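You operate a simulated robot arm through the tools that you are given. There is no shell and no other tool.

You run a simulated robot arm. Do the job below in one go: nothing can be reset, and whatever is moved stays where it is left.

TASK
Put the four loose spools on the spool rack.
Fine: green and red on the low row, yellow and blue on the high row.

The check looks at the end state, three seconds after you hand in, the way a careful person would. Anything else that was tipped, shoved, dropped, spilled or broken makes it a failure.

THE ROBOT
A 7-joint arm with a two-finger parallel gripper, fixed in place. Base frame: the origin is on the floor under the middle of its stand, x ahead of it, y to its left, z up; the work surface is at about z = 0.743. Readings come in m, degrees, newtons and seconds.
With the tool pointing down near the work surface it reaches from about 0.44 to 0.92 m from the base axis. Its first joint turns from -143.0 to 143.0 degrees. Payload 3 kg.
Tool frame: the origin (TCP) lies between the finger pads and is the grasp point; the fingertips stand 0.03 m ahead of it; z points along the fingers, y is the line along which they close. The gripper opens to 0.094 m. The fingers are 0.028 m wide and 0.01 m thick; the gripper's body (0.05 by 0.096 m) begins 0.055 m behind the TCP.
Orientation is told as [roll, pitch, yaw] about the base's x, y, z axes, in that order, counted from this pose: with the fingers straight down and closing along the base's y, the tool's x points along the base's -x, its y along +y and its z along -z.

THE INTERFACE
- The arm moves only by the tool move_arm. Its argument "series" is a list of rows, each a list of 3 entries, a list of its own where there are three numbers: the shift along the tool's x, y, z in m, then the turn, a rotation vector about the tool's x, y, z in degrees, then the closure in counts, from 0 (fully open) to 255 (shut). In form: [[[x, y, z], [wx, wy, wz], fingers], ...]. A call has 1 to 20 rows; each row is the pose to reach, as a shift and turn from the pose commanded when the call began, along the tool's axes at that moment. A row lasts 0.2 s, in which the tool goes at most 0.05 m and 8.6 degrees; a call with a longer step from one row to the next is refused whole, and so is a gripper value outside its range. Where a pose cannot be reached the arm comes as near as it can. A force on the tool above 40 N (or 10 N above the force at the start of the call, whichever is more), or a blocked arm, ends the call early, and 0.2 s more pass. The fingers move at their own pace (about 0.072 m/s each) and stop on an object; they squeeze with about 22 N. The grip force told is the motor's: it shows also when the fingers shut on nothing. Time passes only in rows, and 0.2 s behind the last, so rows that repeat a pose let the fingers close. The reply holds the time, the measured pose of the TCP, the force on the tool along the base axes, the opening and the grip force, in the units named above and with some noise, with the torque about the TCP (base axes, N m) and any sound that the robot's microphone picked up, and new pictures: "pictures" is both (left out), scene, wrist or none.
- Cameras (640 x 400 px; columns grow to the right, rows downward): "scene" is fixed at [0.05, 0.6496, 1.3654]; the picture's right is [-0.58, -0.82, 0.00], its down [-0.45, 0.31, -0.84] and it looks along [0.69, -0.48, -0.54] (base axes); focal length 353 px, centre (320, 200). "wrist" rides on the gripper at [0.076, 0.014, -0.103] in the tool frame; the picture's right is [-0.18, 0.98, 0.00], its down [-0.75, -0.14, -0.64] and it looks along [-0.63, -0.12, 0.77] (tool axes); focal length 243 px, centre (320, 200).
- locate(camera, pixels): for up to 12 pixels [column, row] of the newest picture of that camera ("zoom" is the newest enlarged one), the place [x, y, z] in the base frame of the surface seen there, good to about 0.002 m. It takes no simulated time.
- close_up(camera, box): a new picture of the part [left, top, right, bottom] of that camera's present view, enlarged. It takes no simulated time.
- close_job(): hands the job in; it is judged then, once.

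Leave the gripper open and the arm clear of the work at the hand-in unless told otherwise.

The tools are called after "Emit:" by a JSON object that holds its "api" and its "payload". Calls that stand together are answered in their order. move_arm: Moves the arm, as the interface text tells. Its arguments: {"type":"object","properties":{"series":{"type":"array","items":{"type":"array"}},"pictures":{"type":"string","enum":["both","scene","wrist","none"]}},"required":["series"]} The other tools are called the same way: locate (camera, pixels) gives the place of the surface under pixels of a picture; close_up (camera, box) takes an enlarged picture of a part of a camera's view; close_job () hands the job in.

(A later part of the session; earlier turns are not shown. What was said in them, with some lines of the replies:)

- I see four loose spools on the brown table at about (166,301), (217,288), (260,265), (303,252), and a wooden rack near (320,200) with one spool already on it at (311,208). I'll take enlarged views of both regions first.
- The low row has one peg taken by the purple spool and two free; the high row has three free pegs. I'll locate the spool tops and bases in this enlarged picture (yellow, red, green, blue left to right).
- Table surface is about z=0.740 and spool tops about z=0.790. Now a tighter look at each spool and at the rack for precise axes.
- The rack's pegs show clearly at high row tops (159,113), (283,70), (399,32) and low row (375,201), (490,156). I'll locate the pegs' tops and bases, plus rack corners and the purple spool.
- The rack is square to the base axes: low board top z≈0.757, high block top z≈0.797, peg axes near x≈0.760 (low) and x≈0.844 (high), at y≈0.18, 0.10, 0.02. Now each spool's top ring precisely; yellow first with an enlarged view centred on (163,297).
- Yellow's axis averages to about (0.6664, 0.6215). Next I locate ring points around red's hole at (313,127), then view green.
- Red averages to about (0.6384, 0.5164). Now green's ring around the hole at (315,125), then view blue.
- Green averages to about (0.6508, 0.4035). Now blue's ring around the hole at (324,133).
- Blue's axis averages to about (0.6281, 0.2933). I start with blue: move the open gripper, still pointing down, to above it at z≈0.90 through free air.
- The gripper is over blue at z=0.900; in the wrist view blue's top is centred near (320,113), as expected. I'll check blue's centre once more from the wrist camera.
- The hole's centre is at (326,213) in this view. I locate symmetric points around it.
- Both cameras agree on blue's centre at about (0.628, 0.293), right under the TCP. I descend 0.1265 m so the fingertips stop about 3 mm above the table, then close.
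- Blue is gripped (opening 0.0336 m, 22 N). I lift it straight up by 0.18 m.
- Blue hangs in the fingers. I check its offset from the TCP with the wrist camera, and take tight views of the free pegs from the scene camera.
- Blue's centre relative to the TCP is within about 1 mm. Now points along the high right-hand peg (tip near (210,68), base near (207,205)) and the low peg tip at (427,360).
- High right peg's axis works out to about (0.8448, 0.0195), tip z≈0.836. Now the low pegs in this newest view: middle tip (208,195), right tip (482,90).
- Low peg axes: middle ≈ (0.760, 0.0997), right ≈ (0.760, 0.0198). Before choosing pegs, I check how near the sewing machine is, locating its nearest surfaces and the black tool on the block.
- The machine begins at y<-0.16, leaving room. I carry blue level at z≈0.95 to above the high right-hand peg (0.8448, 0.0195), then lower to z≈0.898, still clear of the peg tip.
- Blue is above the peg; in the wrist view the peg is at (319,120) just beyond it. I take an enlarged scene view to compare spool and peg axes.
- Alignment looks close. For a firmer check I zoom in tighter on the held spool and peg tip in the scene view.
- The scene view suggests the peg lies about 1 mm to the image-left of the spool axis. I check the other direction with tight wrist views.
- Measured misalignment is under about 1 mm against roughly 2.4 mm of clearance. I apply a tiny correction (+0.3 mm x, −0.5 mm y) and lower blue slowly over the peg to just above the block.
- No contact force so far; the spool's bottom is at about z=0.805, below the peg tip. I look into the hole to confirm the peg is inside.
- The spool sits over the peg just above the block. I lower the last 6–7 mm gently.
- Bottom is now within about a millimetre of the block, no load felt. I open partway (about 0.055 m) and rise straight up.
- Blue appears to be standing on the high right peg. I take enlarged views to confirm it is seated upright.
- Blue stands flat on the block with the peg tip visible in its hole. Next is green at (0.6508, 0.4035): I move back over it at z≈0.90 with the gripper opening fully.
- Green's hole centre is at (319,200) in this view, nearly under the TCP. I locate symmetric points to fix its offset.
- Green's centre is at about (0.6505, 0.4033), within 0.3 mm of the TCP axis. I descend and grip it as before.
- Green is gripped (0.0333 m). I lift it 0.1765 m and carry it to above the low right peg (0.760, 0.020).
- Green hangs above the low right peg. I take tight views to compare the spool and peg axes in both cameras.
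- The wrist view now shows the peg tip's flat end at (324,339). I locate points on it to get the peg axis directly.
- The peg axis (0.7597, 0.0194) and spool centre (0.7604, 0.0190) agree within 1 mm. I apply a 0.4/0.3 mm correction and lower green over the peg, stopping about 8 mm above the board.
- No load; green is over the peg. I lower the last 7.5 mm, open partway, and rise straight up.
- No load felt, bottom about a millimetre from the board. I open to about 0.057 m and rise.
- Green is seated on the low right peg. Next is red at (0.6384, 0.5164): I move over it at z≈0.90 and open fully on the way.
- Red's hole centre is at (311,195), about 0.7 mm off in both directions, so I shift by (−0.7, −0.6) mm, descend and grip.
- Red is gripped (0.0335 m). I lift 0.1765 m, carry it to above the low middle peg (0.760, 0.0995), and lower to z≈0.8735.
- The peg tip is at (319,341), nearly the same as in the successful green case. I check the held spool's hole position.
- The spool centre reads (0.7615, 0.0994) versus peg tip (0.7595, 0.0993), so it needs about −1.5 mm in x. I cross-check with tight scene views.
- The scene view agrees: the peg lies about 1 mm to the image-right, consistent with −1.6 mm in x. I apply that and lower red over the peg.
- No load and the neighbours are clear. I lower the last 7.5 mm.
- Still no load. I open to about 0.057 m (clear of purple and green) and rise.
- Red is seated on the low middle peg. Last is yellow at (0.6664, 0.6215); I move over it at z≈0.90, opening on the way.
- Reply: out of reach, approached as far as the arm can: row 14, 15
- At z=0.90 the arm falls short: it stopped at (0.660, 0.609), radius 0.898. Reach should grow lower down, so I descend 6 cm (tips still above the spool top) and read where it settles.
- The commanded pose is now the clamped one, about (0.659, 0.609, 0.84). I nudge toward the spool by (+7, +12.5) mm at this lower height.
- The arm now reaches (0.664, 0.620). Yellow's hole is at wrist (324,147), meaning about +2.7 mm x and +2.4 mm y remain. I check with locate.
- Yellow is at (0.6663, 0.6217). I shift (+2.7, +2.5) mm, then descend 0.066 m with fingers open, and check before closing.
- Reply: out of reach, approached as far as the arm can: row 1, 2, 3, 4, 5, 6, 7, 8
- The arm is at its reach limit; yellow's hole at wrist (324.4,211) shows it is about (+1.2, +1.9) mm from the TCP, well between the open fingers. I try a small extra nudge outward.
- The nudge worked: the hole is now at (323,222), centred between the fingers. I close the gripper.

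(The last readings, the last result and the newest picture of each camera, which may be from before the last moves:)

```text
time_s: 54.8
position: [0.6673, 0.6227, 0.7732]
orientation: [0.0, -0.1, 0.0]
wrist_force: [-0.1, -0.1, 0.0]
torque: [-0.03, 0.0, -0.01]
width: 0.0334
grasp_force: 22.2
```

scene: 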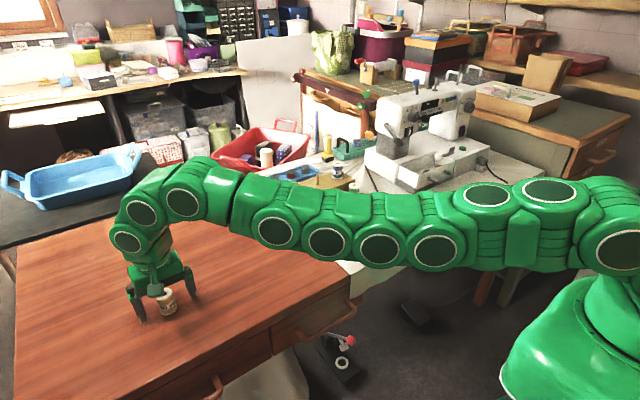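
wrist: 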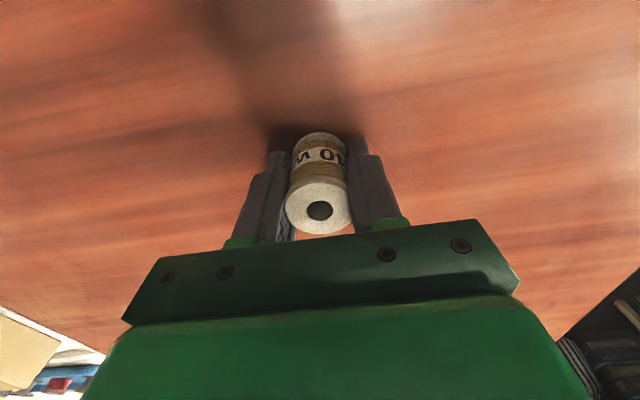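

Yellow is gripped (0.0334 m). I lift it while drawing inward to stay within reach, then carry it at z≈0.92 to above the free high left peg (0.8448, 0.1797).

Emit:
{"api": "move_arm", "payload": {"series": [[[0, 0, -0.006], [0, 0, 0], 255], [[0.004, -0.004, -0.02], [0, 0, 0], 255], [[0.012, -0.012, -0.045], [0, 0, 0], 255], [[0.022, -0.026, -0.075], [0, 0, 0], 255], [[0.03, -0.045, -0.105], [0, 0, 0], 255], [[0.032, -0.075, -0.13], [0, 0, 0], 255], [[0.027, -0.112, -0.145], [0, 0, 0], 255], [[0.0066, -0.1451, -0.147], [0, 0, 0], 255], [[-0.0168, -0.1831, -0.147], [0, 0, 0], 255], [[-0.0403, -0.2211, -0.147], [0, 0, 0], 255], [[-0.0637, -0.2591, -0.147], [0, 0, 0], 255], [[-0.0871, -0.2971, -0.147], [0, 0, 0], 255], [[-0.1106, -0.3351, -0.147], [0, 0, 0], 255], [[-0.134, -0.3731, -0.147], [0, 0, 0], 255], [[-0.1544, -0.4061, -0.147], [0, 0, 0], 255], [[-0.1686, -0.4293, -0.147], [0, 0, 0], 255], [[-0.1768, -0.4425, -0.147], [0, 0, 0], 255], [[-0.1768, -0.4425, -0.147], [0, 0, 0], 255]], "pictures": "both"}}

Emit:
{"api": "close_up", "payload": {"camera": "scene", "box": [270, 140, 350, 200]}}

Emit:
{"api": "close_up", "payload": {"camera": "wrist", "box": [280, 183, 360, 233]}}

```text
time_s: 58.6
position: [0.8421, 0.1797, 0.9196]
orientation: [0.0, 0.1, 0.0]
wrist_force: [0.3, 0.0, -0.8]
torque: [0.01, 0.03, -0.03]
width: 0.0334
grasp_force: 22.4
```

scene: 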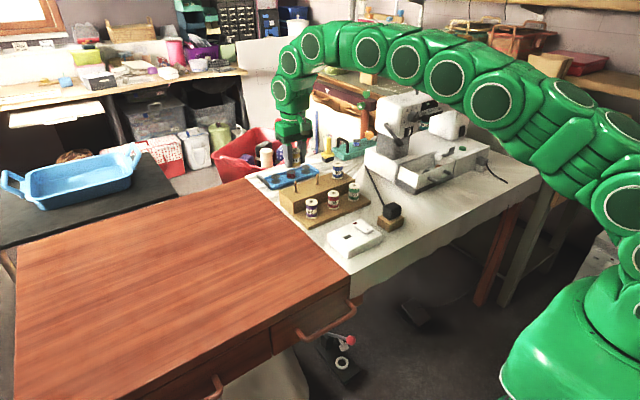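
wrist: 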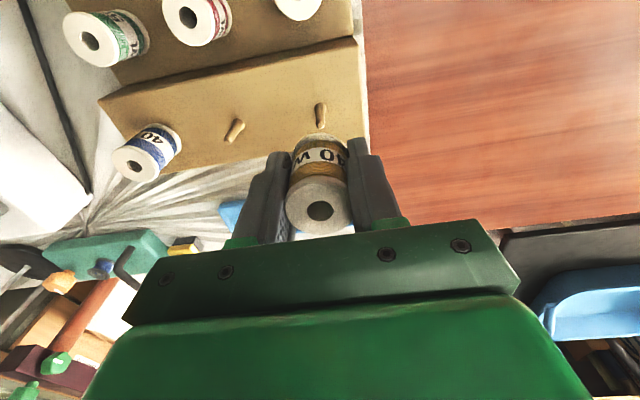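

```text
6.67 times, centred on (310, 170) of scene
```

zoom: 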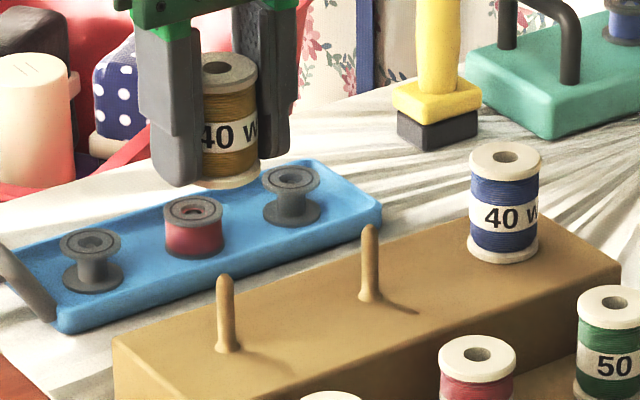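

```text
8.00 times, centred on (320, 208) of wrist
```

zoom: 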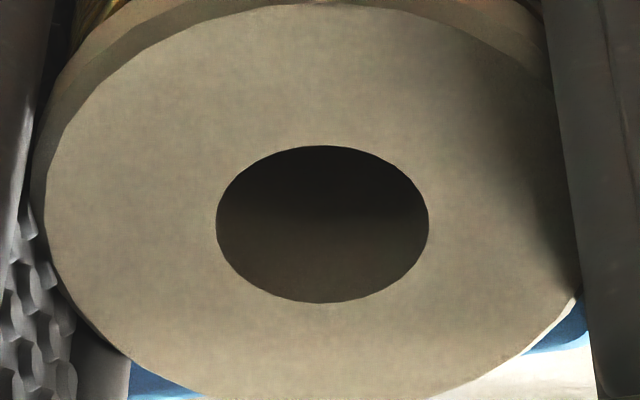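

Yellow hangs above the high left peg, which shows in the wrist view at (321,115). I locate the peg tip and the spool's ring for the final alignment.

Emit:
{"api": "locate", "payload": {"camera": "zoom", "pixels": [[202, 224], [442, 224], [322, 119], [322, 329], [152, 224], [492, 224], [232, 159], [412, 289], [232, 289], [412, 159], [322, 87], [322, 361]]}}

Emit:
{"api": "close_up", "payload": {"camera": "wrist", "box": [304, 100, 344, 130]}}

```text
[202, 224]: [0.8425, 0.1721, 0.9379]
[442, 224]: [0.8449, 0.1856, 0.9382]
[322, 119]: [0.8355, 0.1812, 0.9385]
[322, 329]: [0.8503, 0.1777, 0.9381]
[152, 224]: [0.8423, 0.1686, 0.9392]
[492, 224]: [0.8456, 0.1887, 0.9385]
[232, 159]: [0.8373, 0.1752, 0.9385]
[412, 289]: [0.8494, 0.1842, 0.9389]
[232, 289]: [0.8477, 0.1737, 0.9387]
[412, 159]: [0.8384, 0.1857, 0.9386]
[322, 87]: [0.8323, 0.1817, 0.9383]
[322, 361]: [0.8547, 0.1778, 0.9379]
```

```text
13.33 times, centred on (324, 115) of wrist
```

zoom: 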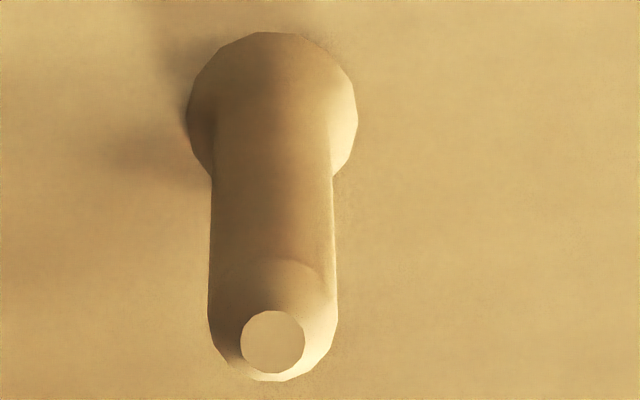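

Spool centre reads (0.8434, 0.1793). Now the peg tip's flat end at (272,342).

Emit:
{"api": "locate", "payload": {"camera": "zoom", "pixels": [[272, 342], [257, 342], [288, 342], [272, 326], [272, 358], [261, 331], [284, 353], [261, 353], [284, 331], [272, 350], [272, 334], [272, 280]]}}

Emit:
{"api": "close_up", "payload": {"camera": "scene", "box": [278, 142, 320, 168]}}

Emit:
{"api": "close_up", "payload": {"camera": "scene", "box": [275, 168, 317, 194]}}

```text
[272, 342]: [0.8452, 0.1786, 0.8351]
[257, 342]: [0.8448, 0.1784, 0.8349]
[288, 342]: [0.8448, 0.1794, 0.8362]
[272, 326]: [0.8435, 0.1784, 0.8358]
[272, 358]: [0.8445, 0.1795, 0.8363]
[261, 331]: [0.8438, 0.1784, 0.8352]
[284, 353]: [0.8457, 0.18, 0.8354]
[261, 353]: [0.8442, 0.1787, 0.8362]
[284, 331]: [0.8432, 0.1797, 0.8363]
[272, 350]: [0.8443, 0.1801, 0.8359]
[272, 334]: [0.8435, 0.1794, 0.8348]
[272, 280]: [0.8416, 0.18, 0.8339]
```

```text
15.24 times, centred on (299, 155) of scene
```

zoom: 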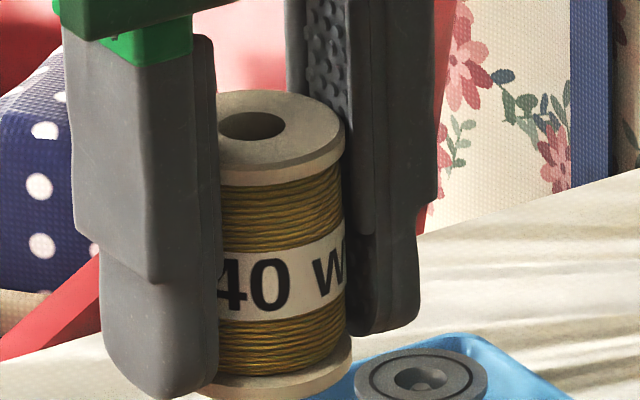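

```text
15.24 times, centred on (296, 181) of scene
```

zoom: 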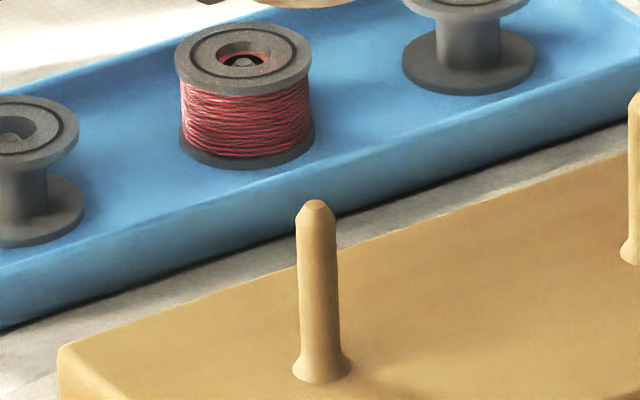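

Peg tip averages (0.8443, 0.1792), spool (0.8434, 0.1793); the scene view agrees. I shift +0.9 mm in x and lower yellow over the peg, stopping about 9 mm above the block.

Emit:
{"api": "move_arm", "payload": {"series": [[[-0.0009, 0, 0.015], [0, 0, 0], 255], [[-0.0009, 0, 0.03], [0, 0, 0], 255], [[-0.0009, 0, 0.042], [0, 0, 0], 255], [[-0.0009, 0, 0.05], [0, 0, 0], 255], [[-0.0009, 0, 0.057], [0, 0, 0], 255], [[-0.0009, 0, 0.064], [0, 0, 0], 255], [[-0.0009, 0, 0.07], [0, 0, 0], 255], [[-0.0009, 0, 0.076], [0, 0, 0], 255], [[-0.0009, 0, 0.081], [0, 0, 0], 255], [[-0.0009, 0, 0.081], [0, 0, 0], 255]], "pictures": "both"}}

Emit:
{"api": "close_up", "payload": {"camera": "scene", "box": [270, 150, 350, 210]}}

```text
time_s: 60.8
position: [0.8449, 0.1812, 0.8388]
orientation: [-0.1, 0.0, 0.0]
wrist_force: [-1.0, 0.4, 0.7]
torque: [-0.02, 0.0, -0.03]
width: 0.0334
grasp_force: 22.3
```

scene: 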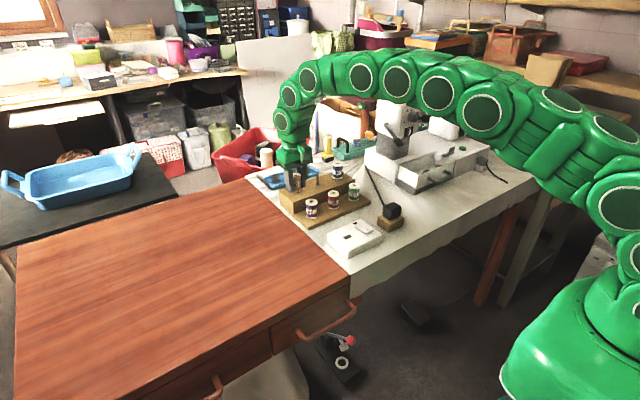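
wrist: 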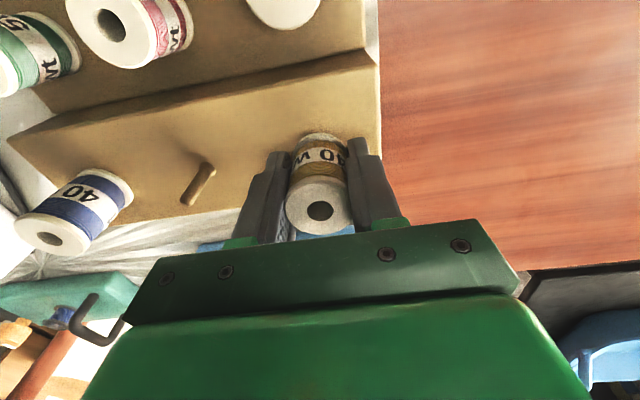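

```text
6.67 times, centred on (310, 180) of scene
```

zoom: 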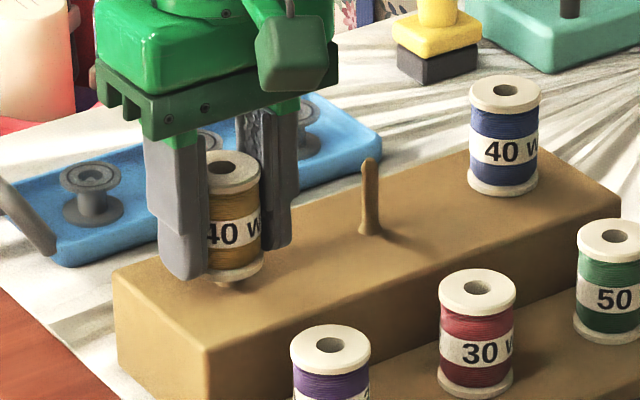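

Yellow is over the peg with no load, about 9 mm above the block. I lower the last 8 mm gently.

Emit:
{"api": "move_arm", "payload": {"series": [[[0, 0, 0.002], [0, 0, 0], 255], [[0, 0, 0.004], [0, 0, 0], 255], [[0, 0, 0.006], [0, 0, 0], 255], [[0, 0, 0.008], [0, 0, 0], 255], [[0, 0, 0.008], [0, 0, 0], 255]], "pictures": "none"}}

Emit:
{"api": "close_up", "payload": {"camera": "scene", "box": [270, 160, 334, 200]}}

```text
time_s: 62.0
position: [0.8452, 0.1796, 0.8311]
orientation: [0.0, 0.0, -0.1]
wrist_force: [0.3, -0.6, -0.3]
torque: [-0.01, -0.02, 0.02]
width: 0.0337
grasp_force: 22.2
```

```text
10.00 times, centred on (302, 180) of scene
```

zoom: 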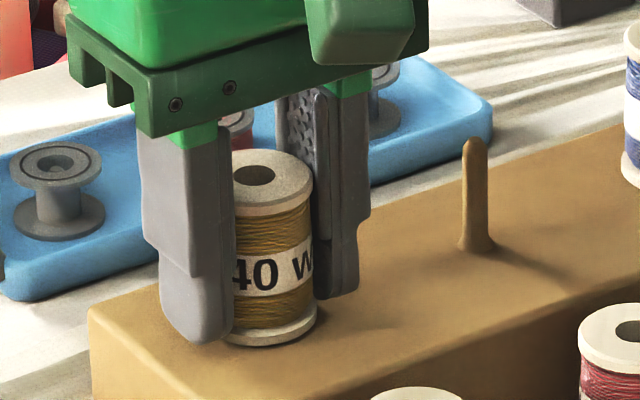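

The bottom flange is at the block's surface. I open to about 0.057 m and rise straight up.

Emit:
{"api": "move_arm", "payload": {"series": [[[0, 0, 0], [0, 0, 0], 150], [[0, 0, 0], [0, 0, 0], 125], [[0, 0, 0], [0, 0, 0], 100], [[0, 0, 0], [0, 0, 0], 100], [[0, 0, -0.01], [0, 0, 0], 100], [[0, 0, -0.03], [0, 0, 0], 100], [[0, 0, -0.06], [0, 0, 0], 100], [[0, 0, -0.09], [0, 0, 0], 100], [[0, 0, -0.11], [0, 0, 0], 100], [[0, 0, -0.11], [0, 0, 0], 100]], "pictures": "both"}}

Emit:
{"api": "close_up", "payload": {"camera": "scene", "box": [275, 155, 375, 225]}}

```text
time_s: 64.2
position: [0.8441, 0.1812, 0.9407]
orientation: [0.1, 0.0, -0.1]
wrist_force: [0.2, -0.1, 0.2]
torque: [0.02, 0.01, -0.02]
width: 0.057
grasp_force: 0.1
```

scene: 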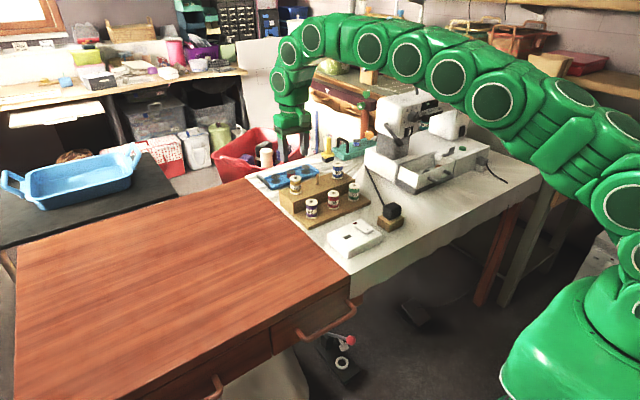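
wrist: 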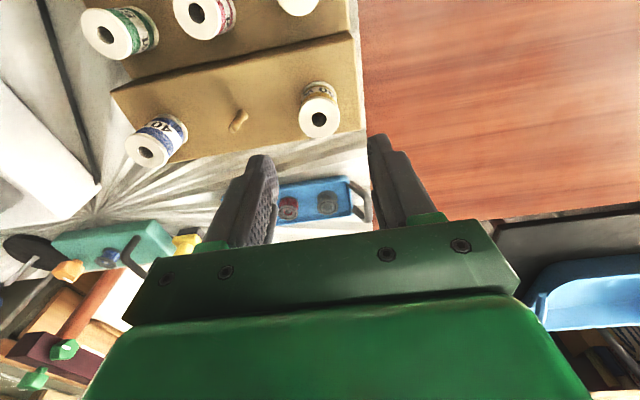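

```text
5.71 times, centred on (325, 190) of scene
```

zoom: 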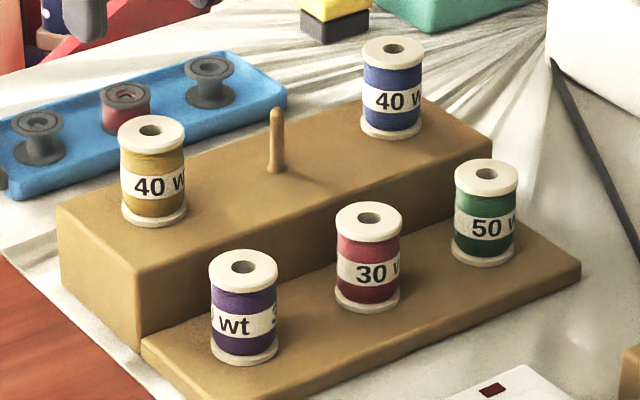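

All four spools are seated: yellow and blue high, red and green low, with purple untouched. I withdraw the arm up and back, opening fully, to leave the rack clear.

Emit:
{"api": "move_arm", "payload": {"series": [[[0.008, 0, -0.008], [0, 0, 0], 100], [[0.03, -0.002, -0.025], [0, 0, 0], 100], [[0.06, -0.005, -0.05], [0, 0, 0], 100], [[0.095, -0.01, -0.075], [0, 0, 0], 50], [[0.13, -0.015, -0.1], [0, 0, 0], 0], [[0.168, -0.02, -0.12], [0, 0, 0], 0], [[0.207, -0.025, -0.135], [0, 0, 0], 0], [[0.235, -0.03, -0.14], [0, 0, 0], 0], [[0.245, -0.03, -0.14], [0, 0, 0], 0], [[0.245, -0.03, -0.14], [0, 0, 0], 0]], "pictures": "both"}}

Emit:
{"api": "close_up", "payload": {"camera": "scene", "box": [265, 150, 425, 250]}}

```text
time_s: 66.4
position: [0.5993, 0.1496, 1.0803]
orientation: [0.1, 0.0, 0.0]
wrist_force: [0.2, -1.3, -0.2]
torque: [0.01, 0.03, -0.04]
width: 0.0944
grasp_force: 0.1
```

scene: 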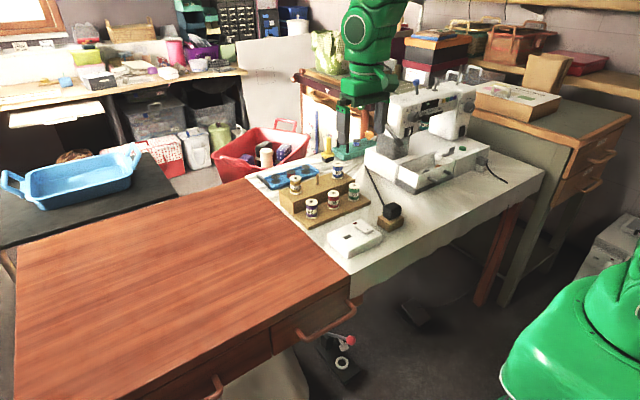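
wrist: 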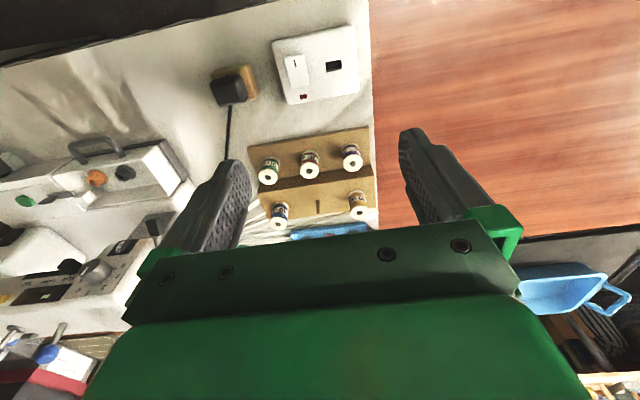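

```text
4.00 times, centred on (345, 200) of scene
```

zoom: 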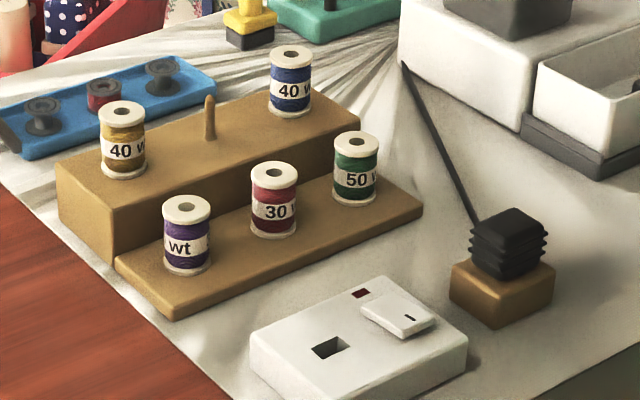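

The arm is clear. As a last check I locate all the spool tops to confirm each is fully seated and level.

Emit:
{"api": "locate", "payload": {"camera": "zoom", "pixels": [[106, 111], [137, 108], [275, 56], [306, 54], [258, 174], [290, 172], [340, 143], [372, 140], [170, 208], [202, 206]]}}

```text
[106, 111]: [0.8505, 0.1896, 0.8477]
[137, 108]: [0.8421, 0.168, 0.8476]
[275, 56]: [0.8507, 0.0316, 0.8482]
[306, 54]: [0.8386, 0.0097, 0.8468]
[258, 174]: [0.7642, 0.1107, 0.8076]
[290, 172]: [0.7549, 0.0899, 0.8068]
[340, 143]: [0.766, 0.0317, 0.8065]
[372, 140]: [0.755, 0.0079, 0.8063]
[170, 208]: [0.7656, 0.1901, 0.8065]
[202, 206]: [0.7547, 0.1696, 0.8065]
```

High-row tops are at z≈0.8475 and low-row tops at z≈0.807, the same as the purple spool, so all are flat on their boards. The gripper is open and clear, so I hand the job in.

Emit:
{"api": "close_job", "payload": {}}

```text
The job is handed in.
```

All four loose spools are on the rack, and I've handed the job in. No result from the check has come back yet.

| Row | Left peg | Middle peg | Right peg |
|---|---|---|---|
| High | yellow | empty | blue |
| Low | purple (was already there) | red | green |

- **Seating:** the two high spools have their tops at about z = 0.8475. Red and green have theirs at about z = 0.807, level with the purple one. Each spool is sitting flat on its board.
- **Surroundings:** in the last pictures, nothing else looks moved or tipped.
- **Arm:** it is up and back from the rack at about (0.60, 0.15, 1.08), with the gripper fully open.
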